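You operate a simulated robot arm through the tools that you are given. There is no shell and no other tool. Be economical: measure what you need, move in short steps, check, and stop when the job is done.

The job below is to be done with a simulated two-armed robot. You get a single attempt, and the scene is never put back.

JOB
Hold the green tray on the top of the grey table steady with one hand and put the orange wiping pad in it with the other. Take the left paper strip and put it on the top of the mounting bench. Take the black tub on the top of the grey table and put it away on the middle shelf of the black tray cart. Put the beige easel board on the top of the grey table away on the top of the mounting bench. Turn the air knob to off. Take the green pad and leave it in the grey tray. Open the film drawer, take the red letter panel and leave it in the inside of the film drawer, then shut the drawer. Do these in any order. Set down upright: left paper strip.

The check looks at the end state, three seconds after you hand in, the way a careful person would. Anything else that was tipped, shoved, dropped, spilled or broken makes it a failure.

ROBOT AND FRAMES
Two 7-joint arms with fingered hands on one trunk, on a base that drives. Base frame: it is fixed to the floor where the robot stands at the start and does not move with it; the origin is under the middle of the robot, x ahead of it, y to its left, z up; the surface under the hand at the start is at about z = 0.92. Readings come in m, degrees, newtons and seconds.
The left shoulder is at the start at [0.03, 0.12, 1.088], the right one opposite. With the tool pointing down near the work surface each hand reaches from about 0.3 to 0.7 m from the robot's upright axis, wherever it stands, measured 20 degrees to its own side. Places, roughly: air knob [1, -1, 0.9]; beige easel board [0.75, 1.25, 1]; black tub (11x11x10 cm) [0.7, 0.8, 1]; film drawer [-3.5, -3.8, 0.6]; green pad (7x9x5 cm) [0.4, -2.5, 0.8]; green tray (42x24x12 cm) [0.7, 0.5, 0.9]; grey tray (26x20x9 cm) [-2.8, -5.4, 0.4]; inside of the film drawer [-3.5, -3.8, 0.6]; left paper strip (26x3x5 cm) [0.7, 0.1, 0.9]; middle shelf of the black tray cart [4.7, -1.5, 0.6]; orange wiping pad (6x9x4 cm) [0.5, -0.1, 0.9]; red letter panel [0.25, -5, 1]; top of the mounting bench [-1.5, 2, 0.9]. Payload 4 kg a hand.
Tool frame (each hand has its own): the origin (TCP) lies between the finger pads and is the grasp point; the fingertips stand 0.019 m ahead of it; z points along the fingers, y is the line along which they close. The gripper opens to 0.12 m. The gripper's body begins 0.053 m behind the TCP. The gripper is a hand of 3 fingers: y runs from the thumb to the fingers, the wrist lies at [0, 0, -0.219] in the tool frame, and closing takes about 1.5 s.
Orientation is told as [roll, pitch, yaw] about the base's x, y, z axes, in that order, counted from this pose: with the fingers straight down and closing along the base's y, the tool's x points along the base's -x, its y along +y and its z along -z.

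CONTROLS
- The arms move only by the tool jog_arm. It takes "left_plan", "right_plan" or both (then of equal length, played together; a hand with none holds still); each is a list of rows, each an object (a shift or turn left out is 0, a gripper value left out holds the last) with "delta_pos": the shift along the tool's x, y, z in m, a list of three; "rotation": the turn, a rotation vector about the tool's x, y, z in degrees, a list of three; "gripper": the opening in per cent of the stroke, from 0 (shut) to 100 (fully open). In form: [{"delta_pos": [x, y, z], "rotation": [wx, wy, wz], "gripper": gripper}, ...]. A call has 1 to 12 rows; each row is the pose to reach, as a shift and turn from the pose commanded when the call began, along the tool's axes at that moment. Rows are played at 5 a second. More than 0.05 m and 8.6 degrees between two rows, or a gripper value outside its range, and nothing of the call is played. A pose out of reach is approached as far as the arm can. The call stops where the force on the tool passes 40 N (or 10 N more than at its start, if that is more) or the arm is blocked; 0.2 s more then pass. Each finger travels about 0.072 m/s and halts on what it meets, pressing with about 23 N; the grip force reading is that of the motor and also rises with nothing between the fingers. The clock runs only during rows and for 0.2 s after the last one: add rows that repeat a pose to give the fingers time. It gives the time, the measured TCP pose, the force on the tool (base axes), the opening and the grip force at its end, in the units of the frame above (readings bear some noise), with the torque about the TCP (base axes, N m) and any sound that the robot's microphone picked up.
- Cameras (640 x 400 px; columns grow to the right, rows downward): "scene" is now at [0.0444, 0.0481, 1.6361]; the picture's right is [0.59, -0.81, -0.00], its down [-0.60, -0.44, -0.66] and it looks along [0.54, 0.39, -0.75] (base axes); focal length 292 px, centre (320, 200). "left" rides on the left gripper at [-0.066, -0.004, -0.079] in its tool frame; the picture's right is [0.05, -1.00, 0.00], its down [0.76, 0.04, -0.64] and it looks along [0.64, 0.03, 0.77] (tool axes); focal length 251 px, centre (320, 200). "right" rides on the right gripper at [0.066, -0.004, -0.079] in its tool frame; the picture's right is [0.05, 1.00, 0.00], its down [-0.76, 0.04, -0.64] and it looks along [-0.64, 0.03, 0.77] (tool axes); focal length 251 px, centre (320, 200). There is no depth. A picture from a camera that has moved, and an enlarged one, comes with that camera's place and axes in the base frame and with its lens.
- camera(camera): a new picture of that camera. It takes no simulated time.
- move_column(by): slides the trunk up (or, below 0, down) by that many m; the arms and the scene camera ride with it, the base frame stays. It gives what a move gives, with no picture.
- roll_base(legs): drives the robot by 1 to 6 legs, each [ahead, turn to the left] in m and degrees, along the robot's own axes; the way and the turn of a leg run together, so that a leg with both is an arc; at most 1.5 m and 180 degrees a leg. The arms and the cameras ride along, it lands a little off, and it stops where it bumps. It gives what a move gives.
- grasp_type(shape, hand): the hand has 3 fingers and takes this shape, open, in about a second: jaw (thumb against the fingers, like two jaws); tri (thumb and two fingers); tip (a fingertip pinch); poke (one finger out to press); point (the index stretched); flat (the hand flat); cup (the hand cupped); fist (a fist). The gripper value then closes the fingers along that shape, each until it touches; the sizes above hold for jaw. It gives what a move gives, with no picture.
- head_to(pan, tilt): turns the head with the scene camera to pan (to the left, within 120 degrees either way) and tilt (down, from -29 to 69), counted from straight ahead of the robot. It gives what a move gives.
- enlarge(camera, box): a new picture of the part [left, top, right, bottom] of that camera's present view, enlarged. It takes no simulated time.
- close_job(): hands the job in; it is judged then, once.

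Go step by step. Nothing tells you exact positions but the pictures and the camera data: compare them with the known pose of the tool, close in by small moves and look again before you grip or let go. The budget is 217 turns and 220 pictures, counting those below and the enlarged ones. Unless the task says otherwise, let go and move clear before handing in.

The tools are called after "Request:" by a JSON object that holds its "op" and its "data". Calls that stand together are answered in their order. jog_arm: Moves the arms, as the interface text tells. Its arguments: {"type":"object","properties":{"left_plan":{"type":"array"},"right_plan":{"type":"array"}},"required":[]} The other tools are called the same way: move_column (by) slides the trunk up or down; grasp_type (shape, hand) gives the hand a shape; roll_base (legs) drives the base; head_to (pan, tilt) turns the head that bears the scene camera; camera (camera) takes a picture; enlarge (camera, box) takes an enlarged picture of a part of a camera's view; close_job () hands the job in.

At the start:

```text
clock: 0.0
left_eef_pos: [0.3615, 0.5304, 1.2391]
left_ee_rot: [0.0, 0.0, -1.1]
left_contact_force: [-0.2, -0.6, 0.1]
left_torque: [-0.01, -0.03, 0.04]
left_finger_gap: 0.1199
left_finger_force: 0.0
left_shape: jaw
right_eef_pos: [0.4448, 0.0576, 1.282]
right_ee_rot: [0.0, 0.1, -1.1]
right_contact_force: [0.4, 0.3, 0.3]
right_torque: [-0.04, 0.06, 0.05]
right_finger_gap: 0.1197
right_finger_force: 0.1
right_shape: jaw
trunk travel left (down, up): [-0.3, 0.24]
robot x, y, heading: [-0.0023, 0.0018, -0.3]
head pan, tilt: [36.2, 48.3]
```

scene: 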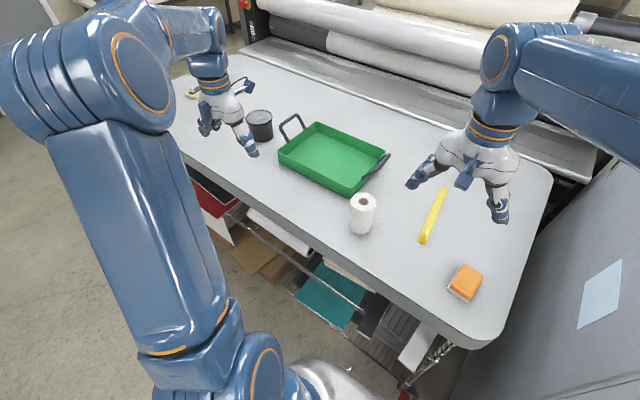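
right: 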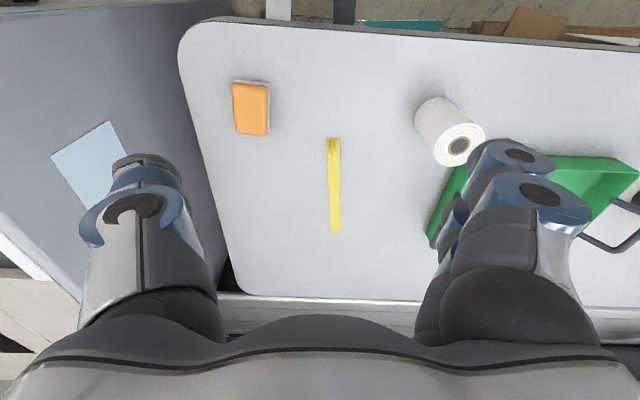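
left: 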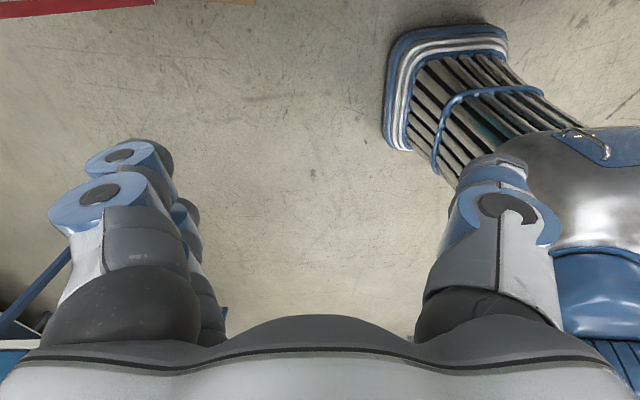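

The table objects agree with the listed places: the orange pad is near [0.54,-0.05] and the strip near [0.69,0.10]. I'll look around first so I can plan the routes.

Request:
{"op": "head_to", "data": {"pan": -60, "tilt": 15}}

```text
clock: 1.7
left_eef_pos: [0.3608, 0.5307, 1.2404]
left_ee_rot: [0.0, 0.0, -1.1]
left_contact_force: [0.0, -0.3, 0.1]
left_torque: [-0.01, 0.03, -0.01]
left_finger_gap: 0.1198
left_finger_force: 0.2
left_shape: jaw
right_eef_pos: [0.4442, 0.0586, 1.2818]
right_ee_rot: [0.0, 0.0, -1.1]
right_contact_force: [-0.6, -0.2, -0.2]
right_torque: [-0.01, -0.01, 0.01]
right_finger_gap: 0.1201
right_finger_force: 0.1
right_shape: jaw
trunk travel left (down, up): [-0.3, 0.24]
robot x, y, heading: [-0.0034, -0.0, 0.0]
head pan, tilt: [-60.0, 15.0]
```

Request:
{"op": "camera", "data": {"camera": "scene"}}

Request:
{"op": "head_to", "data": {"pan": -115, "tilt": 15}}

Request:
{"op": "camera", "data": {"camera": "scene"}}

Request:
{"op": "head_to", "data": {"pan": 115, "tilt": 15}}

Request:
{"op": "camera", "data": {"camera": "scene"}}

Request:
{"op": "head_to", "data": {"pan": 30, "tilt": 15}}

Request:
{"op": "camera", "data": {"camera": "scene"}}

```text
216 pictures are left
camera scene: at [0.0278, -0.0791, 1.6876], right [-0.87, -0.5, 0.0], down [-0.13, 0.22, -0.97], along [0.48, -0.84, -0.26], focal length 292 px, centre (320, 200)
```

scene: 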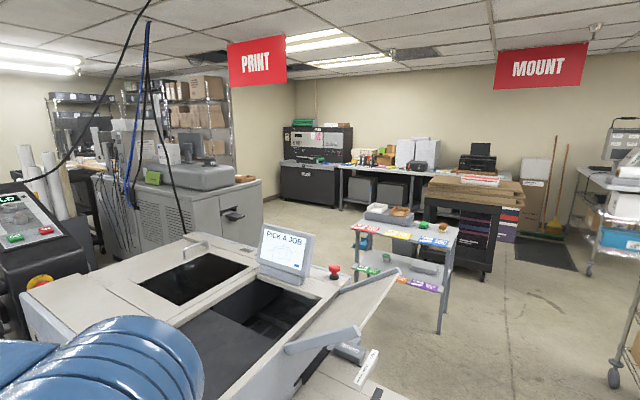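

```text
clock: 3.0
left_eef_pos: [0.3608, 0.5305, 1.2409]
left_ee_rot: [0.0, 0.0, -1.1]
left_contact_force: [-0.2, 0.3, 0.5]
left_torque: [0.02, 0.0, 0.01]
left_finger_gap: 0.12
left_finger_force: 0.1
left_shape: jaw
right_eef_pos: [0.444, 0.058, 1.2832]
right_ee_rot: [0.0, 0.0, -1.1]
right_contact_force: [0.4, -0.5, -0.1]
right_torque: [-0.03, -0.02, 0.01]
right_finger_gap: 0.1199
right_finger_force: 0.0
right_shape: jaw
trunk travel left (down, up): [-0.3, 0.24]
robot x, y, heading: [0.0014, -0.0017, -0.3]
head pan, tilt: [-115.0, 15.0]
```

```text
215 pictures are left
camera scene: at [-0.0583, -0.083, 1.6876], right [-0.91, 0.42, 0.0], down [0.11, 0.23, -0.97], along [-0.41, -0.88, -0.26], focal length 292 px, centre (320, 200)
```

scene: 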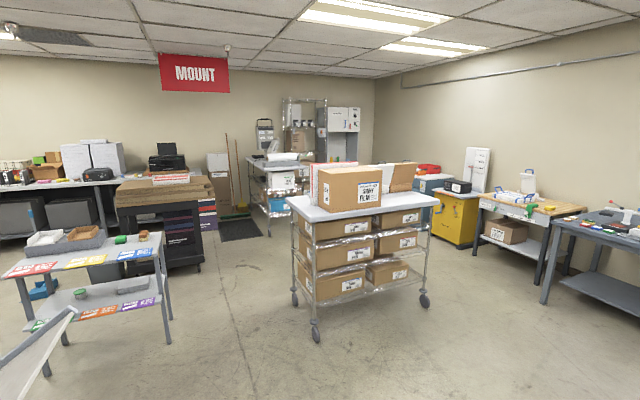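

```text
clock: 6.2
left_eef_pos: [0.3609, 0.5309, 1.2387]
left_ee_rot: [0.0, 0.1, -1.2]
left_contact_force: [0.1, -0.3, -0.1]
left_torque: [0.02, -0.01, 0.0]
left_finger_gap: 0.1198
left_finger_force: 0.1
left_shape: jaw
right_eef_pos: [0.4432, 0.059, 1.2835]
right_ee_rot: [0.1, 0.0, -1.1]
right_contact_force: [1.3, -0.2, 1.5]
right_torque: [0.02, 0.02, 0.0]
right_finger_gap: 0.1201
right_finger_force: 0.0
right_shape: jaw
trunk travel left (down, up): [-0.3, 0.24]
robot x, y, heading: [0.0007, -0.0003, -0.0]
head pan, tilt: [115.0, 15.0]
```

```text
214 pictures are left
camera scene: at [-0.0584, 0.0864, 1.6876], right [0.91, 0.42, 0.0], down [0.11, -0.23, -0.97], along [-0.41, 0.88, -0.26], focal length 292 px, centre (320, 200)
```

scene: 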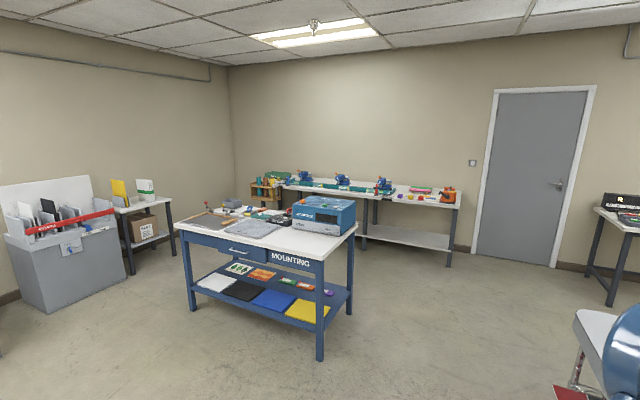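

```text
clock: 7.8
left_eef_pos: [0.3601, 0.5311, 1.2393]
left_ee_rot: [0.0, 0.0, -1.1]
left_contact_force: [-0.3, -0.1, -0.4]
left_torque: [0.0, 0.02, -0.01]
left_finger_gap: 0.1198
left_finger_force: 0.2
left_shape: jaw
right_eef_pos: [0.4455, 0.0584, 1.2803]
right_ee_rot: [0.0, 0.0, -1.0]
right_contact_force: [0.5, 0.4, 0.5]
right_torque: [-0.04, 0.01, -0.02]
right_finger_gap: 0.12
right_finger_force: 0.0
right_shape: jaw
trunk travel left (down, up): [-0.3, 0.24]
robot x, y, heading: [-0.0005, 0.0028, 0.2]
head pan, tilt: [30.0, 15.0]
```

```text
213 pictures are left
camera scene: at [0.0619, 0.0485, 1.6876], right [0.5, -0.87, 0.0], down [-0.22, -0.13, -0.97], along [0.84, 0.48, -0.26], focal length 292 px, centre (320, 200)
```

scene: 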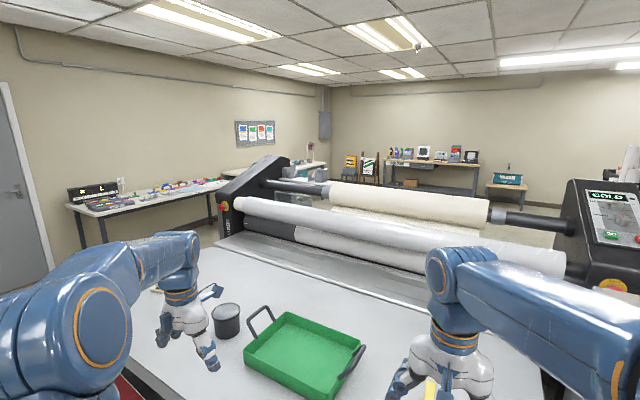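

The mounting bench is behind me to the left, and the mid-room is open. I'll start with the orange pad, which I put at about [0.536,-0.055], and move the right hand above it.

Request:
{"op": "jog_arm", "data": {"right_plan": [{"delta_pos": [-0.016, -0.0185, 0.038]}, {"delta_pos": [-0.031, -0.037, 0.077]}, {"delta_pos": [-0.047, -0.0555, 0.115]}, {"delta_pos": [-0.063, -0.074, 0.153]}, {"delta_pos": [-0.078, -0.0925, 0.192]}, {"delta_pos": [-0.094, -0.111, 0.23]}, {"delta_pos": [-0.094, -0.111, 0.23]}]}}

Request:
{"op": "camera", "data": {"camera": "right"}}

Request:
{"op": "head_to", "data": {"pan": 0, "tilt": 50}}

Request:
{"op": "camera", "data": {"camera": "scene"}}

```text
clock: 9.4
left_eef_pos: [0.3598, 0.5291, 1.2397]
left_ee_rot: [0.0, 0.0, -1.1]
left_contact_force: [-0.4, 0.3, 0.4]
left_torque: [-0.06, 0.0, 0.0]
left_finger_gap: 0.1197
left_finger_force: 0.1
left_shape: jaw
right_eef_pos: [0.5356, -0.0539, 1.0523]
right_ee_rot: [0.0, 0.0, -1.1]
right_contact_force: [-0.9, -0.2, 0.4]
right_torque: [0.0, -0.02, -0.02]
right_finger_gap: 0.1198
right_finger_force: 0.1
right_shape: jaw
trunk travel left (down, up): [-0.3, 0.24]
robot x, y, heading: [-0.0012, -0.0019, -0.3]
head pan, tilt: [30.0, 15.0]
```

```text
212 pictures are left
camera right: at [0.47, -0.0569, 1.1317], right [-0.04, 1.0, 0.0], down [0.76, 0.03, 0.64], along [0.64, 0.02, -0.77], focal length 251 px, centre (320, 200)
```

right: 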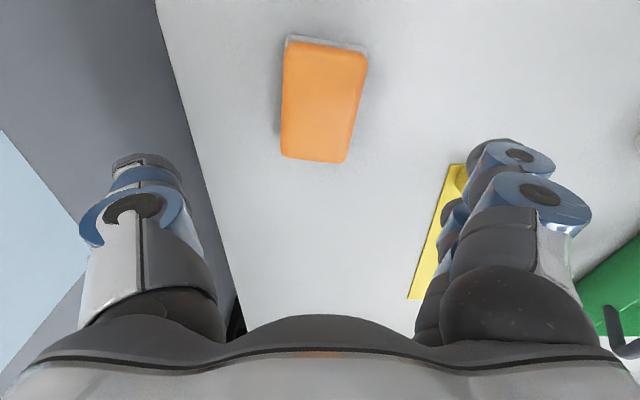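

```text
clock: 10.4
left_eef_pos: [0.3608, 0.5297, 1.2391]
left_ee_rot: [0.0, 0.0, -1.0]
left_contact_force: [-1.6, -0.3, 0.3]
left_torque: [0.01, 0.0, 0.01]
left_finger_gap: 0.1202
left_finger_force: 0.1
left_shape: jaw
right_eef_pos: [0.5349, -0.0547, 1.0524]
right_ee_rot: [0.1, 0.0, -1.1]
right_contact_force: [0.5, -0.7, -1.0]
right_torque: [0.02, 0.01, -0.01]
right_finger_gap: 0.12
right_finger_force: 0.0
right_shape: jaw
trunk travel left (down, up): [-0.3, 0.24]
robot x, y, heading: [0.0001, 0.001, -0.1]
head pan, tilt: [0.0, 50.0]
```

```text
211 pictures are left
camera scene: at [0.058, 0.0018, 1.6339], right [0.0, -1.0, 0.0], down [-0.77, 0.0, -0.64], along [0.64, 0.0, -0.77], focal length 292 px, centre (320, 200)
```

scene: 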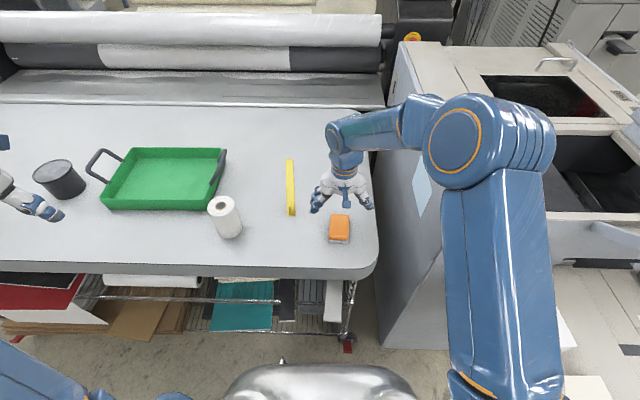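

The hand is right above the pad, which is turned by about -4°. I'll descend and grip.

Request:
{"op": "jog_arm", "data": {"right_plan": [{"delta_pos": [0.005, 0, 0.035], "rotation": [0, 0, 3.5]}, {"delta_pos": [0.005, 0, 0.07], "rotation": [0, 0, 3.5]}, {"delta_pos": [0.005, 0, 0.104], "rotation": [0, 0, 3.5]}, {"delta_pos": [0.005, 0, 0.104], "rotation": [0, 0, 3.5], "gripper": 30}, {"delta_pos": [0.005, 0, 0.104], "rotation": [0, 0, 3.5], "gripper": 30}, {"delta_pos": [0.005, 0, 0.104], "rotation": [0, 0, 3.5], "gripper": 30}, {"delta_pos": [0.005, 0, 0.104], "rotation": [0, 0, 3.5], "gripper": 30}, {"delta_pos": [0.005, 0, 0.104], "rotation": [0, 0, 3.5], "gripper": 30}, {"delta_pos": [0.005, 0, 0.104], "rotation": [0, 0, 3.5], "gripper": 30}]}}

Request:
{"op": "camera", "data": {"camera": "right"}}

```text
clock: 12.4
left_eef_pos: [0.361, 0.5312, 1.2397]
left_ee_rot: [0.0, 0.0, -1.1]
left_contact_force: [0.5, -0.1, -0.4]
left_torque: [-0.04, -0.03, 0.01]
left_finger_gap: 0.1197
left_finger_force: 0.0
left_shape: jaw
right_eef_pos: [0.5301, -0.0557, 0.948]
right_ee_rot: [0.0, 0.0, -4.6]
right_contact_force: [0.4, 0.0, 0.9]
right_torque: [0.0, 0.0, -0.01]
right_finger_gap: 0.0498
right_finger_force: 22.9
right_shape: jaw
trunk travel left (down, up): [-0.3, 0.24]
robot x, y, heading: [0.0022, 0.0001, -0.2]
head pan, tilt: [0.0, 50.0]
```

```text
210 pictures are left
camera right: at [0.4655, -0.0534, 1.0278], right [0.03, 1.0, 0.0], down [0.77, -0.02, 0.64], along [0.64, -0.02, -0.77], focal length 251 px, centre (320, 200)
```

right: 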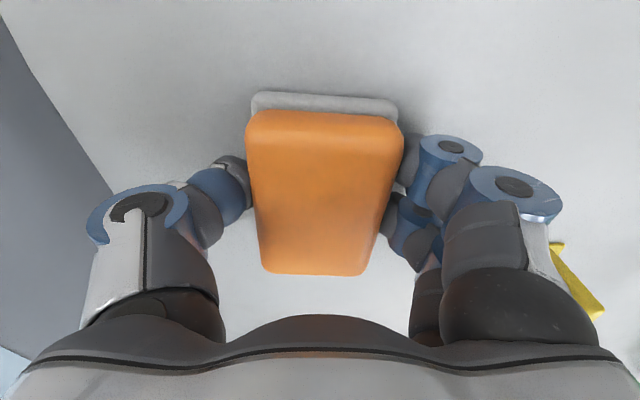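

The pad is gripped. I'll lift it, tuck it in, and drive left to stand in front of the tray.

Request:
{"op": "jog_arm", "data": {"right_plan": [{"delta_pos": [0, 0, -0.05]}, {"delta_pos": [0, 0, -0.1]}, {"delta_pos": [0.02, 0, -0.145]}, {"delta_pos": [0.05, 0, -0.185]}, {"delta_pos": [0.08, 0, -0.225]}, {"delta_pos": [0.11, 0, -0.26]}, {"delta_pos": [0.11, 0, -0.26]}]}}

Request:
{"op": "roll_base", "data": {"legs": [[0, 90], [0.45, 0], [0, -90]]}}

Request:
{"op": "head_to", "data": {"pan": 8, "tilt": 45}}

Request:
{"op": "camera", "data": {"camera": "scene"}}

```text
clock: 14.0
left_eef_pos: [0.3629, 0.5312, 1.2391]
left_ee_rot: [0.0, 0.0, -1.2]
left_contact_force: [0.3, -0.6, 0.2]
left_torque: [-0.01, 0.01, 0.02]
left_finger_gap: 0.12
left_finger_force: 0.0
left_shape: jaw
right_eef_pos: [0.4216, -0.0445, 1.208]
right_ee_rot: [0.0, 0.1, -4.6]
right_contact_force: [0.2, 0.3, -1.5]
right_torque: [0.02, 0.0, 0.0]
right_finger_gap: 0.0497
right_finger_force: 23.0
right_shape: jaw
trunk travel left (down, up): [-0.3, 0.24]
robot x, y, heading: [0.005, -0.0026, -0.2]
head pan, tilt: [0.0, 50.0]
```

```text
clock: 16.3
left_eef_pos: [-0.0498, 0.6324, 1.239]
left_ee_rot: [-0.1, 0.2, 37.4]
left_contact_force: [-0.9, 0.5, -0.5]
left_torque: [-0.02, -0.05, 0.0]
left_finger_gap: 0.12
left_finger_force: 0.1
left_shape: jaw
right_eef_pos: [0.3565, 0.2162, 1.2089]
right_ee_rot: [-0.3, 0.1, 33.8]
right_contact_force: [-1.1, 0.6, -0.9]
right_torque: [0.0, -0.04, -0.02]
right_finger_gap: 0.0496
right_finger_force: 23.2
right_shape: jaw
trunk travel left (down, up): [-0.3, 0.24]
robot x, y, heading: [0.0248, -0.0435, 39.0]
head pan, tilt: [0.0, 50.0]
stopped in leg 1: the robot was blocked; the commanded pose is now the measured one
```

```text
clock: 17.0
left_eef_pos: [-0.0468, 0.631, 1.2404]
left_ee_rot: [0.0, 0.1, 37.4]
left_contact_force: [1.5, -0.3, -0.4]
left_torque: [0.02, 0.04, 0.0]
left_finger_gap: 0.1198
left_finger_force: 0.1
left_shape: jaw
right_eef_pos: [0.3577, 0.2155, 1.2067]
right_ee_rot: [-0.1, 0.1, 33.8]
right_contact_force: [0.4, -1.2, -1.0]
right_torque: [0.05, 0.01, 0.01]
right_finger_gap: 0.0494
right_finger_force: 23.0
right_shape: jaw
trunk travel left (down, up): [-0.3, 0.24]
robot x, y, heading: [0.0216, -0.0355, 38.8]
head pan, tilt: [8.0, 45.0]
```

```text
209 pictures are left
camera scene: at [0.0624, 0.0092, 1.6407], right [0.73, -0.68, 0.0], down [-0.48, -0.52, -0.71], along [0.48, 0.52, -0.71], focal length 292 px, centre (320, 200)
```

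scene: 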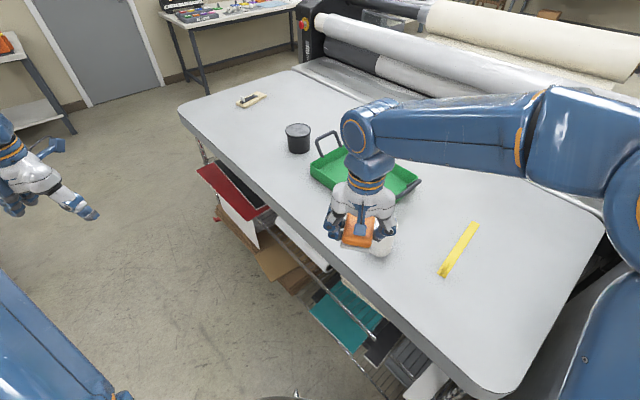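

Something blocked the turn at 39°. I'll look down around the robot to find the contact.

Request:
{"op": "head_to", "data": {"pan": -40, "tilt": 60}}

Request:
{"op": "camera", "data": {"camera": "scene"}}

Request:
{"op": "head_to", "data": {"pan": -100, "tilt": 50}}

Request:
{"op": "camera", "data": {"camera": "scene"}}

Request:
{"op": "head_to", "data": {"pan": 0, "tilt": 65}}

Request:
{"op": "camera", "data": {"camera": "scene"}}

```text
clock: 18.2
left_eef_pos: [-0.0478, 0.6311, 1.2389]
left_ee_rot: [-0.1, 0.2, 37.4]
left_contact_force: [-0.8, -1.5, -0.5]
left_torque: [-0.01, -0.04, 0.02]
left_finger_gap: 0.1201
left_finger_force: 0.0
left_shape: jaw
right_eef_pos: [0.3578, 0.2153, 1.2086]
right_ee_rot: [-0.1, 0.1, 33.8]
right_contact_force: [-0.6, -0.1, -1.1]
right_torque: [0.03, 0.02, 0.01]
right_finger_gap: 0.0496
right_finger_force: 23.0
right_shape: jaw
trunk travel left (down, up): [-0.3, 0.24]
robot x, y, heading: [0.019, -0.0384, 39.0]
head pan, tilt: [-40.0, 60.0]
```

```text
208 pictures are left
camera scene: at [0.0728, -0.0514, 1.6213], right [-0.02, -1.0, 0.0], down [-0.87, 0.01, -0.5], along [0.5, -0.01, -0.87], focal length 292 px, centre (320, 200)
```

scene: 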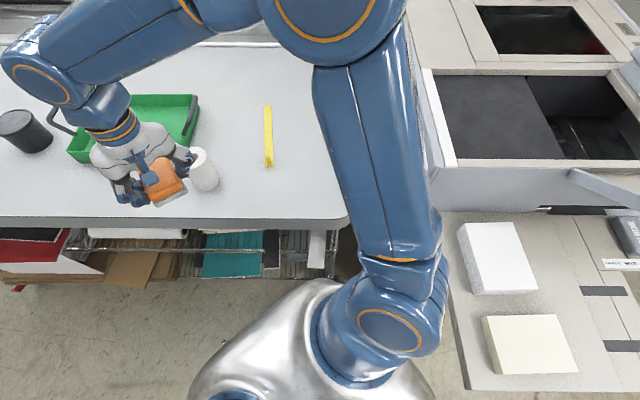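

```text
clock: 19.5
left_eef_pos: [-0.0477, 0.6301, 1.2399]
left_ee_rot: [-0.1, 0.1, 37.5]
left_contact_force: [0.9, -0.6, -0.5]
left_torque: [0.0, 0.01, 0.01]
left_finger_gap: 0.12
left_finger_force: 0.1
left_shape: jaw
right_eef_pos: [0.3571, 0.2157, 1.2071]
right_ee_rot: [-0.1, 0.1, 33.8]
right_contact_force: [0.6, 0.2, -0.5]
right_torque: [-0.04, 0.03, 0.01]
right_finger_gap: 0.0498
right_finger_force: 23.1
right_shape: jaw
trunk travel left (down, up): [-0.3, 0.24]
robot x, y, heading: [0.0211, -0.0414, 38.8]
head pan, tilt: [-100.0, 50.0]
```

```text
207 pictures are left
camera scene: at [0.0435, -0.1176, 1.6339], right [-0.87, -0.48, 0.0], down [-0.37, 0.67, -0.64], along [0.31, -0.56, -0.77], focal length 292 px, centre (320, 200)
```

scene: 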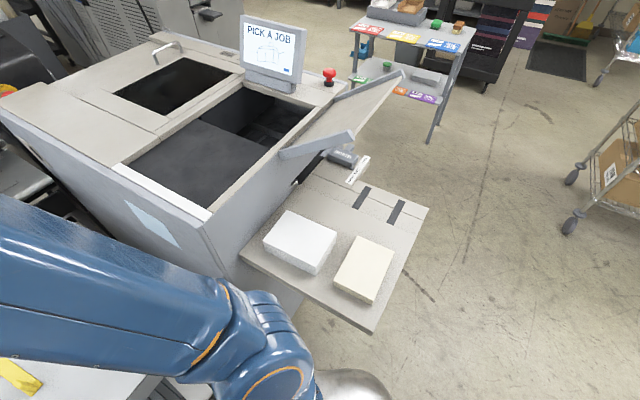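

```text
clock: 21.2
left_eef_pos: [-0.0465, 0.6311, 1.2403]
left_ee_rot: [-0.1, 0.1, 37.4]
left_contact_force: [-0.9, -0.2, -0.2]
left_torque: [0.01, 0.02, -0.01]
left_finger_gap: 0.1199
left_finger_force: 0.1
left_shape: jaw
right_eef_pos: [0.3576, 0.2164, 1.2085]
right_ee_rot: [-0.2, 0.1, 33.7]
right_contact_force: [-0.1, -0.6, 0.0]
right_torque: [0.01, 0.04, -0.01]
right_finger_gap: 0.0498
right_finger_force: 22.6
right_shape: jaw
trunk travel left (down, up): [-0.3, 0.24]
robot x, y, heading: [0.0223, -0.0377, 39.1]
head pan, tilt: [0.0, 65.0]
```

```text
206 pictures are left
camera scene: at [0.0534, -0.0121, 1.6157], right [0.63, -0.78, 0.0], down [-0.71, -0.57, -0.42], along [0.33, 0.27, -0.91], focal length 292 px, centre (320, 200)
```

scene: 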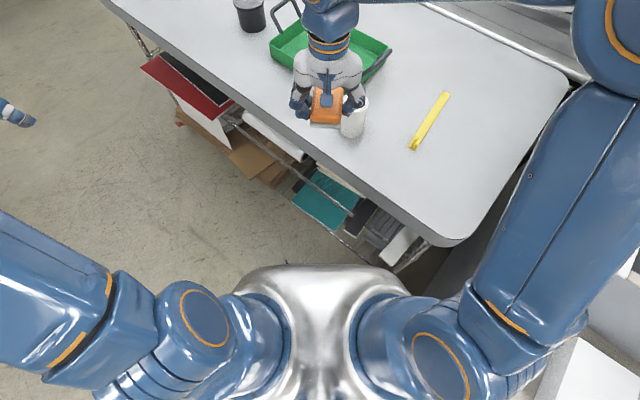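

The base's front-right corner most likely caught the table leg near [0.43,-0.14]. I'll turn back, reverse, and redo the sidestep with more clearance.

Request:
{"op": "roll_base", "data": {"legs": [[0, -39], [-0.25, 0], [0, 90], [0.5, 0], [0, -90], [0.28, 0]]}}

Request:
{"op": "head_to", "data": {"pan": 5, "tilt": 48}}

Request:
{"op": "camera", "data": {"camera": "scene"}}

```text
clock: 23.3
left_eef_pos: [0.3617, 0.546, 1.2418]
left_ee_rot: [0.2, 0.1, 1.7]
left_contact_force: [1.3, -0.8, 0.7]
left_torque: [0.03, 0.03, 0.02]
left_finger_gap: 0.1201
left_finger_force: 0.1
left_shape: jaw
right_eef_pos: [0.4484, -0.0255, 1.2074]
right_ee_rot: [0.1, 0.2, -2.0]
right_contact_force: [-0.5, -1.3, 0.2]
right_torque: [0.02, 0.02, 0.0]
right_finger_gap: 0.0494
right_finger_force: 23.2
right_shape: jaw
trunk travel left (down, up): [-0.3, 0.24]
robot x, y, heading: [0.0234, 0.0058, 3.1]
head pan, tilt: [0.0, 65.0]
stopped in leg 1: the robot was blocked; the commanded pose is now the measured one
```

```text
clock: 24.1
left_eef_pos: [0.3613, 0.5501, 1.2391]
left_ee_rot: [0.1, 0.0, 1.8]
left_contact_force: [0.1, -0.6, -0.3]
left_torque: [-0.02, 0.01, 0.0]
left_finger_gap: 0.1197
left_finger_force: 0.1
left_shape: jaw
right_eef_pos: [0.4493, -0.0223, 1.2081]
right_ee_rot: [-0.1, 0.0, -1.8]
right_contact_force: [0.2, 0.1, -1.8]
right_torque: [-0.03, -0.02, -0.04]
right_finger_gap: 0.0495
right_finger_force: 23.2
right_shape: jaw
trunk travel left (down, up): [-0.3, 0.24]
robot x, y, heading: [0.0187, 0.0009, 3.2]
head pan, tilt: [5.0, 48.0]
```

```text
205 pictures are left
camera scene: at [0.0807, 0.0159, 1.6365], right [0.14, -0.99, 0.0], down [-0.74, -0.1, -0.67], along [0.66, 0.09, -0.74], focal length 292 px, centre (320, 200)
```

scene: 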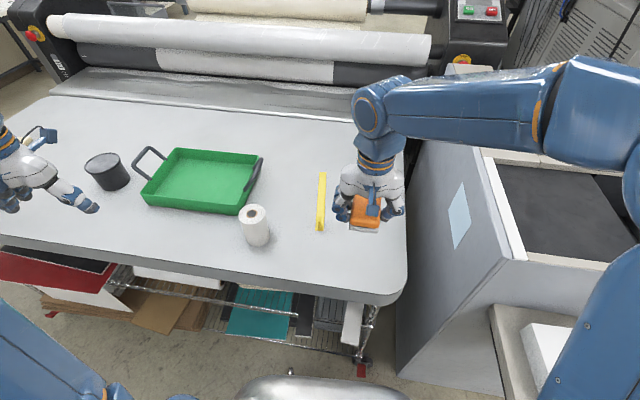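

It's nearly square now, so I'll back straight up before turning.

Request:
{"op": "roll_base", "data": {"legs": [[-0.3, 0], [0, 87], [0.48, 0], [0, -90], [0.2, 0]]}}

Request:
{"op": "camera", "data": {"camera": "scene"}}

```text
clock: 28.0
left_eef_pos: [-0.3349, 0.6224, 1.2383]
left_ee_rot: [0.0, 0.2, 38.6]
left_contact_force: [-0.1, 0.4, -0.5]
left_torque: [0.01, -0.02, 0.01]
left_finger_gap: 0.12
left_finger_force: 0.1
left_shape: jaw
right_eef_pos: [0.079, 0.2171, 1.2076]
right_ee_rot: [-0.3, 0.2, 35.0]
right_contact_force: [0.3, 0.3, -0.4]
right_torque: [-0.04, 0.02, 0.0]
right_finger_gap: 0.0496
right_finger_force: 23.2
right_shape: jaw
trunk travel left (down, up): [-0.3, 0.24]
robot x, y, heading: [-0.2556, -0.0482, 40.2]
head pan, tilt: [5.0, 48.0]
stopped in leg 2: the robot was blocked; the commanded pose is now the measured one
```

```text
204 pictures are left
camera scene: at [-0.216, -0.0004, 1.6365], right [0.71, -0.7, 0.0], down [-0.52, -0.53, -0.67], along [0.47, 0.48, -0.74], focal length 292 px, centre (320, 200)
```

scene: 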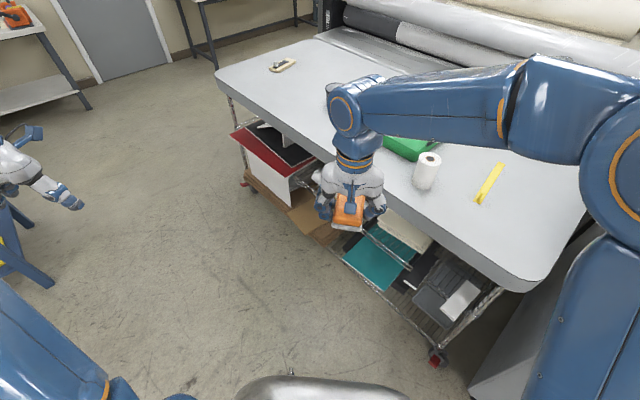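

It was blocked at the same angle again, so the contact must be elsewhere. I'll look at both sides and behind.

Request:
{"op": "head_to", "data": {"pan": -115, "tilt": 62}}

Request:
{"op": "camera", "data": {"camera": "scene"}}

Request:
{"op": "head_to", "data": {"pan": 115, "tilt": 55}}

Request:
{"op": "camera", "data": {"camera": "scene"}}

```text
clock: 30.0
left_eef_pos: [-0.3342, 0.6207, 1.2395]
left_ee_rot: [0.0, 0.1, 38.6]
left_contact_force: [-0.9, 0.1, -0.4]
left_torque: [-0.02, 0.03, -0.02]
left_finger_gap: 0.1202
left_finger_force: 0.1
left_shape: jaw
right_eef_pos: [0.0807, 0.2141, 1.2077]
right_ee_rot: [0.0, 0.1, 35.0]
right_contact_force: [-1.1, 0.5, -0.9]
right_torque: [0.0, 0.02, 0.02]
right_finger_gap: 0.0496
right_finger_force: 23.2
right_shape: jaw
trunk travel left (down, up): [-0.3, 0.24]
robot x, y, heading: [-0.2528, -0.047, 40.3]
head pan, tilt: [-115.0, 62.0]
```

```text
203 pictures are left
camera scene: at [-0.2526, -0.1212, 1.619], right [-0.96, -0.27, 0.0], down [-0.24, 0.85, -0.47], along [0.12, -0.45, -0.88], focal length 292 px, centre (320, 200)
```

scene: 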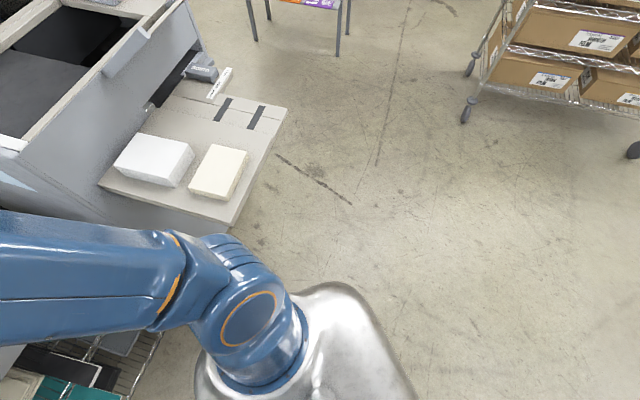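

```text
clock: 33.3
left_eef_pos: [-0.3333, 0.6197, 1.2406]
left_ee_rot: [-0.1, 0.1, 38.6]
left_contact_force: [0.4, -0.3, 0.3]
left_torque: [-0.01, 0.0, -0.01]
left_finger_gap: 0.1203
left_finger_force: 0.1
left_shape: jaw
right_eef_pos: [0.0805, 0.2157, 1.2067]
right_ee_rot: [-0.1, 0.1, 34.9]
right_contact_force: [0.0, 0.1, -0.3]
right_torque: [0.0, 0.02, 0.0]
right_finger_gap: 0.0495
right_finger_force: 23.2
right_shape: jaw
trunk travel left (down, up): [-0.3, 0.24]
robot x, y, heading: [-0.2581, -0.0486, 40.8]
head pan, tilt: [115.0, 55.0]
```

```text
202 pictures are left
camera scene: at [-0.3353, -0.0293, 1.6274], right [0.42, 0.91, 0.0], down [0.74, -0.34, -0.57], along [-0.52, 0.24, -0.82], focal length 292 px, centre (320, 200)
```

scene: 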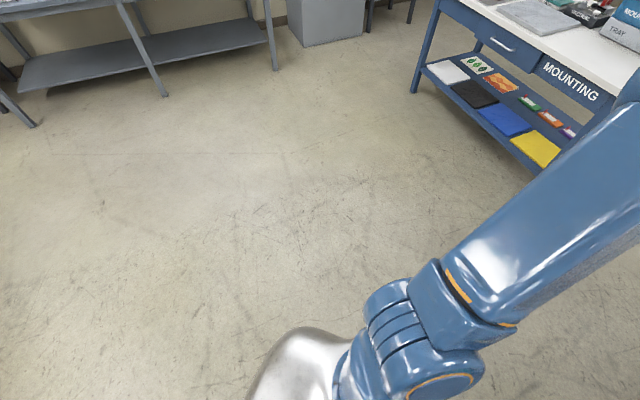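

I see nothing near the robot, and each turn stopped after about 37–40°. I'll try a smaller turn to test that.

Request:
{"op": "roll_base", "data": {"legs": [[0, 25], [0, 23]]}}

```text
clock: 35.1
left_eef_pos: [-0.5998, 0.5325, 1.2381]
left_ee_rot: [-0.2, 0.2, 62.6]
left_contact_force: [0.0, 0.3, -0.1]
left_torque: [-0.04, 0.0, 0.04]
left_finger_gap: 0.12
left_finger_force: 0.1
left_shape: jaw
right_eef_pos: [-0.0551, 0.3335, 1.2074]
right_ee_rot: [-0.2, 0.3, 59.0]
right_contact_force: [-0.2, 1.1, -0.6]
right_torque: [-0.04, 0.01, -0.03]
right_finger_gap: 0.0494
right_finger_force: 23.5
right_shape: jaw
trunk travel left (down, up): [-0.3, 0.24]
robot x, y, heading: [-0.2283, -0.0578, 66.1]
head pan, tilt: [115.0, 55.0]
stopped in leg 1: the robot was blocked; the commanded pose is now the measured one
```

Request:
{"op": "roll_base", "data": {"legs": [[0, 24]]}}

Request:
{"op": "camera", "data": {"camera": "left"}}

```text
clock: 36.9
left_eef_pos: [-0.8025, 0.3365, 1.2381]
left_ee_rot: [-0.2, 0.1, 86.4]
left_contact_force: [0.7, -0.9, -0.8]
left_torque: [-0.04, -0.02, -0.01]
left_finger_gap: 0.1199
left_finger_force: 0.0
left_shape: jaw
right_eef_pos: [-0.225, 0.372, 1.2085]
right_ee_rot: [-0.2, 0.1, 82.9]
right_contact_force: [-0.2, 0.2, -0.6]
right_torque: [-0.01, 0.01, -0.01]
right_finger_gap: 0.0494
right_finger_force: 22.7
right_shape: jaw
trunk travel left (down, up): [-0.3, 0.24]
robot x, y, heading: [-0.1981, -0.0576, 89.9]
head pan, tilt: [115.0, 55.0]
stopped in leg 1: the robot was blocked; the commanded pose is now the measured one
```

```text
201 pictures are left
camera left: at [-0.7957, 0.4019, 1.3182], right [0.99, -0.12, 0.0], down [-0.09, -0.76, 0.64], along [-0.07, -0.64, -0.76], focal length 251 px, centre (320, 200)
```

left: 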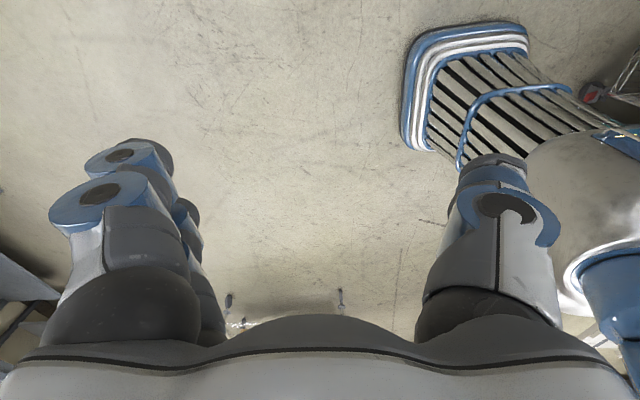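

Request:
{"op": "roll_base", "data": {"legs": [[0.51, 0]]}}

Request:
{"op": "roll_base", "data": {"legs": [[0, -30]]}}

```text
clock: 39.8
left_eef_pos: [-0.8059, 0.8455, 1.2395]
left_ee_rot: [-0.1, 0.2, 86.6]
left_contact_force: [-0.1, 0.2, -1.4]
left_torque: [-0.01, 0.02, 0.01]
left_finger_gap: 0.12
left_finger_force: 0.1
left_shape: jaw
right_eef_pos: [-0.2288, 0.8834, 1.2092]
right_ee_rot: [0.0, 0.2, 83.0]
right_contact_force: [0.3, 0.1, -1.1]
right_torque: [-0.02, 0.01, 0.03]
right_finger_gap: 0.0496
right_finger_force: 22.9
right_shape: jaw
trunk travel left (down, up): [-0.3, 0.24]
robot x, y, heading: [-0.202, 0.4536, 90.5]
head pan, tilt: [115.0, 55.0]
```

```text
clock: 41.7
left_eef_pos: [-0.5371, 1.0898, 1.241]
left_ee_rot: [0.0, 0.0, 57.1]
left_contact_force: [1.0, -0.9, 0.3]
left_torque: [0.01, 0.06, 0.0]
left_finger_gap: 0.1198
left_finger_force: 0.1
left_shape: jaw
right_eef_pos: [-0.0142, 0.8385, 1.2097]
right_ee_rot: [0.0, 0.1, 53.3]
right_contact_force: [0.4, -0.7, -0.8]
right_torque: [-0.04, 0.04, 0.0]
right_finger_gap: 0.0496
right_finger_force: 23.2
right_shape: jaw
trunk travel left (down, up): [-0.3, 0.24]
robot x, y, heading: [-0.231, 0.4633, 61.6]
head pan, tilt: [115.0, 55.0]
stopped in leg 1: the robot was blocked; the commanded pose is now the measured one
```

Request:
{"op": "roll_base", "data": {"legs": [[0, -61]]}}

```text
clock: 43.9
left_eef_pos: [-0.0779, 1.1512, 1.24]
left_ee_rot: [0.1, 0.1, 17.9]
left_contact_force: [0.9, 0.0, 0.7]
left_torque: [0.02, 0.03, 0.01]
left_finger_gap: 0.1202
left_finger_force: 0.0
left_shape: jaw
right_eef_pos: [0.1694, 0.6245, 1.2087]
right_ee_rot: [0.0, 0.1, 14.5]
right_contact_force: [1.1, -1.0, -0.7]
right_torque: [0.03, 0.02, 0.01]
right_finger_gap: 0.0496
right_finger_force: 23.3
right_shape: jaw
trunk travel left (down, up): [-0.3, 0.24]
robot x, y, heading: [-0.2522, 0.5105, 22.7]
head pan, tilt: [115.0, 55.0]
stopped in leg 1: the robot was blocked; the commanded pose is now the measured one
```

Turns drift the base sideways and that trips the block check. I'll try several small turn legs in one call.

Request:
{"op": "roll_base", "data": {"legs": [[0, -11.5], [0, -11.2]]}}

Request:
{"op": "head_to", "data": {"pan": 10, "tilt": 48}}

Request:
{"op": "camera", "data": {"camera": "scene"}}

```text
clock: 45.8
left_eef_pos: [0.1578, 1.0357, 1.2401]
left_ee_rot: [0.1, 0.1, -4.7]
left_contact_force: [0.3, 0.3, -0.3]
left_torque: [0.03, -0.01, 0.03]
left_finger_gap: 0.12
left_finger_force: 0.0
left_shape: jaw
right_eef_pos: [0.1818, 0.4538, 1.2084]
right_ee_rot: [0.0, -0.1, -8.2]
right_contact_force: [0.3, -0.4, -0.4]
right_torque: [0.01, 0.05, 0.03]
right_finger_gap: 0.0495
right_finger_force: 22.7
right_shape: jaw
trunk travel left (down, up): [-0.3, 0.24]
robot x, y, heading: [-0.2474, 0.5376, 0.0]
head pan, tilt: [115.0, 55.0]
```

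```text
clock: 47.6
left_eef_pos: [0.1584, 1.0355, 1.2386]
left_ee_rot: [0.1, 0.2, -4.7]
left_contact_force: [0.4, -0.7, 1.1]
left_torque: [-0.01, -0.03, -0.05]
left_finger_gap: 0.12
left_finger_force: 0.1
left_shape: jaw
right_eef_pos: [0.1823, 0.4566, 1.2083]
right_ee_rot: [-0.1, -0.1, -8.3]
right_contact_force: [-1.1, 0.4, -0.1]
right_torque: [0.03, 0.02, -0.02]
right_finger_gap: 0.0496
right_finger_force: 22.8
right_shape: jaw
trunk travel left (down, up): [-0.3, 0.24]
robot x, y, heading: [-0.249, 0.537, 0.1]
head pan, tilt: [10.0, 48.0]
```

```text
200 pictures are left
camera scene: at [-0.1908, 0.5528, 1.6366], right [0.17, -0.98, 0.0], down [-0.73, -0.13, -0.67], along [0.66, 0.12, -0.74], focal length 292 px, centre (320, 200)
```

scene: 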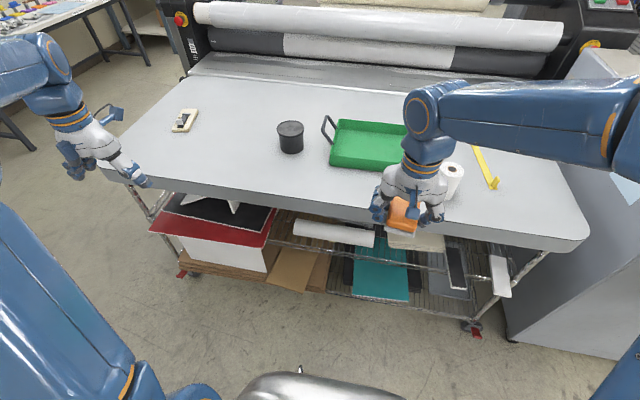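

Small legs work (15° or less each). Now I'll go forward to the table.

Request:
{"op": "roll_base", "data": {"legs": [[0.29, 0]]}}

Request:
{"op": "camera", "data": {"camera": "scene"}}

```text
clock: 49.6
left_eef_pos: [0.4472, 1.0365, 1.2395]
left_ee_rot: [0.1, 0.1, -4.7]
left_contact_force: [1.0, 1.1, -0.3]
left_torque: [-0.04, 0.03, 0.04]
left_finger_gap: 0.1199
left_finger_force: 0.0
left_shape: jaw
right_eef_pos: [0.4726, 0.4559, 1.2081]
right_ee_rot: [-0.1, 0.1, -8.2]
right_contact_force: [0.3, 0.7, -0.8]
right_torque: [0.04, 0.03, -0.01]
right_finger_gap: 0.0497
right_finger_force: 23.1
right_shape: jaw
trunk travel left (down, up): [-0.3, 0.24]
robot x, y, heading: [0.0387, 0.5372, 0.4]
head pan, tilt: [10.0, 48.0]
```

```text
199 pictures are left
camera scene: at [0.0999, 0.5528, 1.6365], right [0.17, -0.98, 0.0], down [-0.73, -0.13, -0.67], along [0.66, 0.12, -0.74], focal length 292 px, centre (320, 200)
```

scene: 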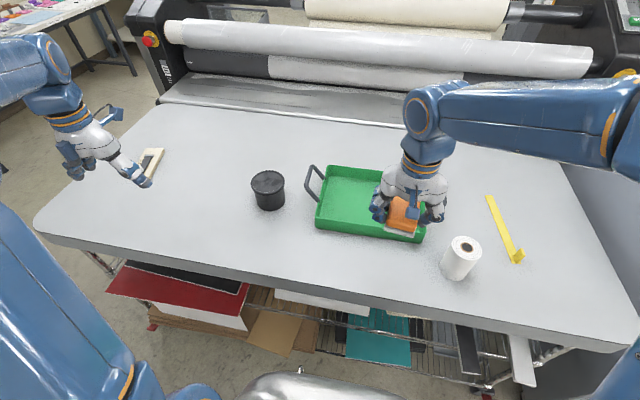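

I'm in front of the tray with both hands over the table. I'll enlarge the tray and its left handle.

Request:
{"op": "enlarge", "data": {"camera": "scene", "box": [230, 140, 470, 290]}}

```text
2.67 times, centred on (350, 215) of scene
camera zoom: at [0.0999, 0.5528, 1.6365], right [0.17, -0.98, 0.0], down [-0.73, -0.13, -0.67], along [0.66, 0.12, -0.74], focal length 778 px, centre (240, 160)
```

zoom: 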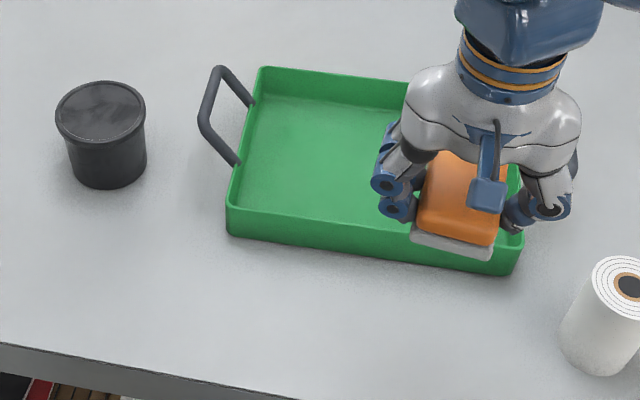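

The handle's top bar runs along x at about [0.72,0.70,1.04]. I'll bring the left hand above it, half open.

Request:
{"op": "jog_arm", "data": {"left_plan": [{"delta_pos": [-0.03, -0.0313, 0.01], "gripper": 50}, {"delta_pos": [-0.06, -0.0626, 0.02], "gripper": 50}, {"delta_pos": [-0.09, -0.0939, 0.03], "gripper": 50}, {"delta_pos": [-0.12, -0.1252, 0.04], "gripper": 50}, {"delta_pos": [-0.15, -0.1565, 0.05], "gripper": 50}, {"delta_pos": [-0.18, -0.1878, 0.06], "gripper": 50, "rotation": [0, 0, -2]}, {"delta_pos": [-0.21, -0.2191, 0.07], "gripper": 50, "rotation": [0, 0, -4.7]}, {"delta_pos": [-0.24, -0.2504, 0.08], "gripper": 50, "rotation": [0, 0, -4.7]}, {"delta_pos": [-0.27, -0.2817, 0.09], "gripper": 50, "rotation": [0, 0, -4.7]}, {"delta_pos": [-0.2997, -0.313, 0.1], "gripper": 50, "rotation": [0, 0, -4.7]}, {"delta_pos": [-0.2997, -0.313, 0.1], "gripper": 50, "rotation": [0, 0, -4.7]}]}}

Request:
{"op": "camera", "data": {"camera": "scene"}}

Request:
{"op": "camera", "data": {"camera": "left"}}

```text
clock: 52.0
left_eef_pos: [0.7022, 0.7019, 1.138]
left_ee_rot: [-0.1, 0.2, 0.1]
left_contact_force: [-0.1, -0.2, 0.9]
left_torque: [-0.01, 0.01, 0.01]
left_finger_gap: 0.0605
left_finger_force: 0.1
left_shape: jaw
left hand out of reach, approached as far as the arm can: row 10, 11
right_eef_pos: [0.4706, 0.4559, 1.208]
right_ee_rot: [-0.1, 0.0, -8.3]
right_contact_force: [-0.3, -0.4, -0.5]
right_torque: [0.02, 0.01, 0.01]
right_finger_gap: 0.0493
right_finger_force: 22.5
right_shape: jaw
trunk travel left (down, up): [-0.3, 0.24]
robot x, y, heading: [0.0443, 0.5338, 0.3]
head pan, tilt: [10.0, 48.0]
```

```text
197 pictures are left
camera scene: at [0.0979, 0.5533, 1.6366], right [0.17, -0.98, 0.0], down [-0.73, -0.13, -0.67], along [0.66, 0.12, -0.74], focal length 292 px, centre (320, 200)
```

scene: 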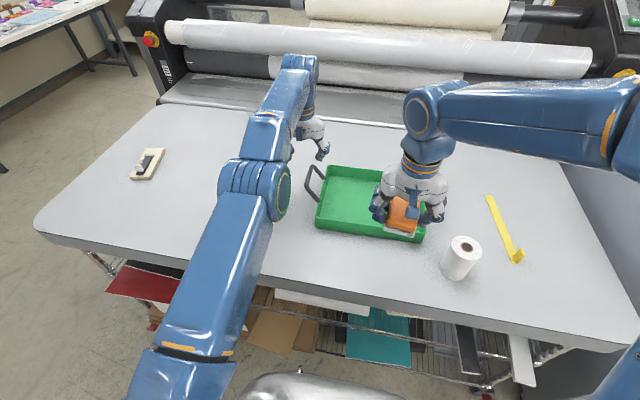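

```text
196 pictures are left
camera left: at [0.7695, 0.6989, 1.2165], right [-0.05, -1.0, 0.0], down [-0.76, 0.04, 0.64], along [-0.64, 0.03, -0.76], focal length 251 px, centre (320, 200)
```

left: 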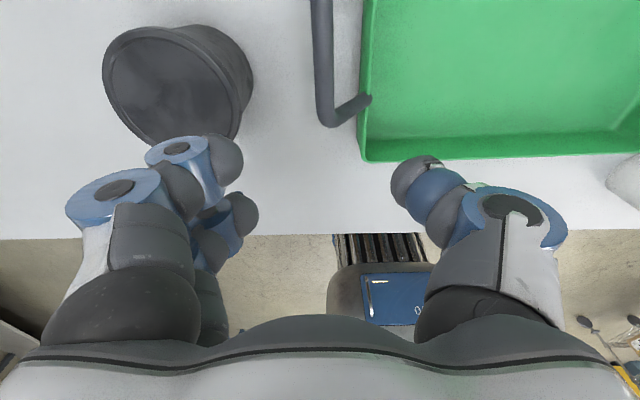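

The bar is at y≈0.697, within reach. I'll lower partway and check.

Request:
{"op": "jog_arm", "data": {"left_plan": [{"delta_pos": [0.0, -0.005, 0.03]}, {"delta_pos": [0.0, -0.005, 0.06]}, {"delta_pos": [0, -0.005, 0.085]}, {"delta_pos": [0, -0.005, 0.085]}]}}

Request:
{"op": "camera", "data": {"camera": "left"}}

Request:
{"op": "enlarge", "data": {"camera": "scene", "box": [230, 100, 450, 250]}}

```text
clock: 53.0
left_eef_pos: [0.7032, 0.698, 1.0518]
left_ee_rot: [0.2, 0.0, 0.2]
left_contact_force: [-0.2, 0.2, -0.4]
left_torque: [0.0, 0.03, 0.01]
left_finger_gap: 0.0605
left_finger_force: 0.0
left_shape: jaw
right_eef_pos: [0.4724, 0.4565, 1.2091]
right_ee_rot: [0.0, 0.1, -8.2]
right_contact_force: [-0.2, 0.5, -1.1]
right_torque: [-0.04, 0.01, 0.0]
right_finger_gap: 0.0495
right_finger_force: 22.8
right_shape: jaw
trunk travel left (down, up): [-0.3, 0.24]
robot x, y, heading: [0.0406, 0.5351, -0.4]
head pan, tilt: [10.0, 48.0]
```

```text
195 pictures are left
camera left: at [0.7702, 0.6944, 1.1311], right [-0.05, -1.0, 0.0], down [-0.76, 0.04, 0.64], along [-0.64, 0.04, -0.76], focal length 251 px, centre (320, 200)
```

left: 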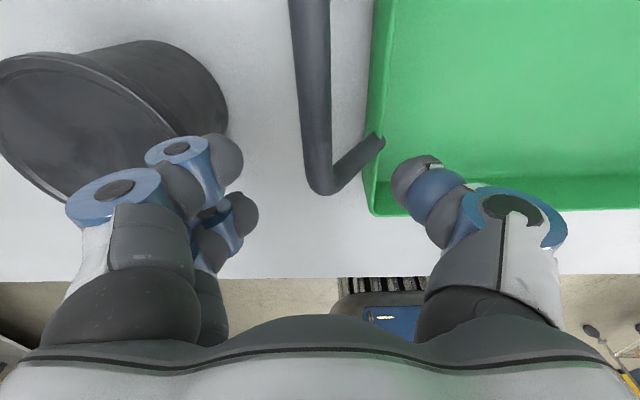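

```text
2.67 times, centred on (340, 175) of scene
camera zoom: at [0.0984, 0.5528, 1.6366], right [0.17, -0.98, 0.0], down [-0.73, -0.13, -0.67], along [0.66, 0.12, -0.74], focal length 778 px, centre (267, 267)
```

zoom: 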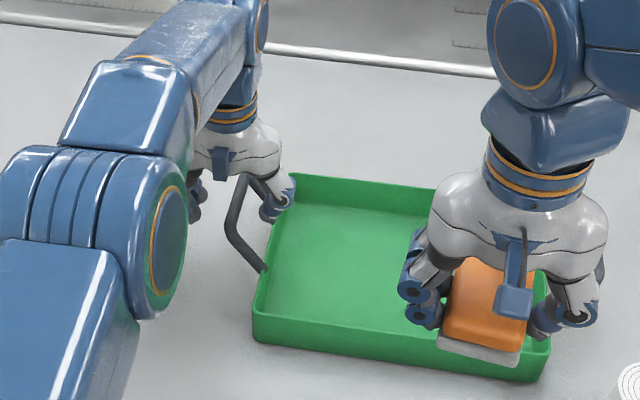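

The bar is at z≈1.015, y≈0.70. I'll lower around it and close.

Request:
{"op": "jog_arm", "data": {"left_plan": [{"delta_pos": [0, 0.002, 0], "gripper": 40}, {"delta_pos": [0, 0.002, 0.012], "gripper": 40}, {"delta_pos": [0, 0.002, 0.024], "gripper": 40}, {"delta_pos": [0, 0.002, 0.034], "gripper": 40}, {"delta_pos": [0, 0.002, 0.034], "gripper": 0}, {"delta_pos": [0, 0.002, 0.034], "gripper": 0}, {"delta_pos": [0, 0.002, 0.034], "gripper": 0}, {"delta_pos": [0, 0.002, 0.034], "gripper": 0}]}}

Request:
{"op": "camera", "data": {"camera": "left"}}

Request:
{"op": "camera", "data": {"camera": "right"}}

```text
clock: 54.8
left_eef_pos: [0.7029, 0.6996, 1.0169]
left_ee_rot: [0.1, 0.1, 0.1]
left_contact_force: [0.4, -1.0, -0.1]
left_torque: [0.06, -0.05, 0.03]
left_finger_gap: 0.0049
left_finger_force: 22.9
left_shape: jaw
right_eef_pos: [0.4713, 0.4582, 1.2088]
right_ee_rot: [0.0, 0.1, -8.2]
right_contact_force: [-1.1, 0.3, -0.7]
right_torque: [0.03, -0.03, 0.01]
right_finger_gap: 0.0494
right_finger_force: 22.8
right_shape: jaw
trunk travel left (down, up): [-0.3, 0.24]
robot x, y, heading: [0.0387, 0.5379, 0.5]
head pan, tilt: [10.0, 48.0]
```

```text
193 pictures are left
camera left: at [0.7699, 0.6956, 1.0966], right [-0.05, -1.0, 0.0], down [-0.76, 0.04, 0.65], along [-0.64, 0.04, -0.76], focal length 251 px, centre (320, 200)
```

left: 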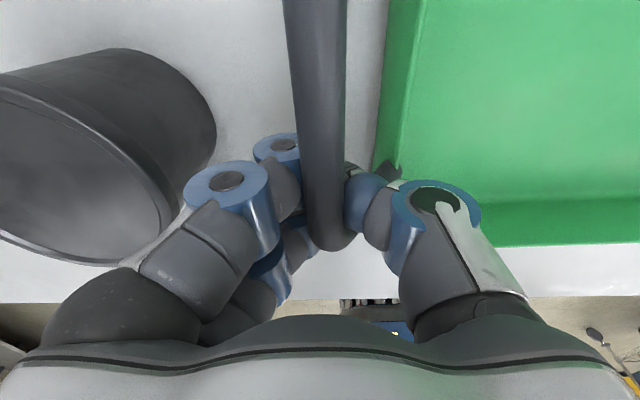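

```text
192 pictures are left
camera right: at [0.4071, 0.462, 1.2885], right [0.09, 1.0, 0.0], down [0.76, -0.07, 0.64], along [0.64, -0.06, -0.77], focal length 251 px, centre (320, 200)
```

right: 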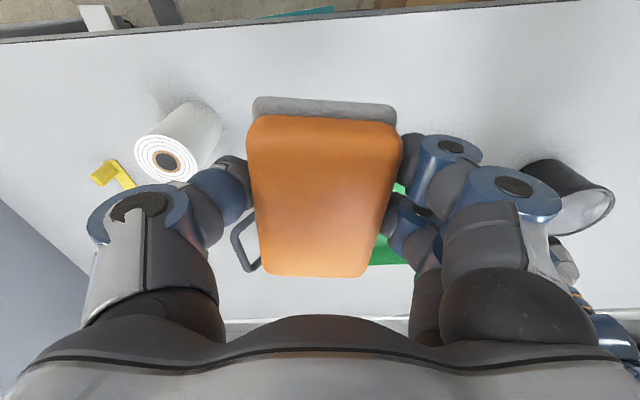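

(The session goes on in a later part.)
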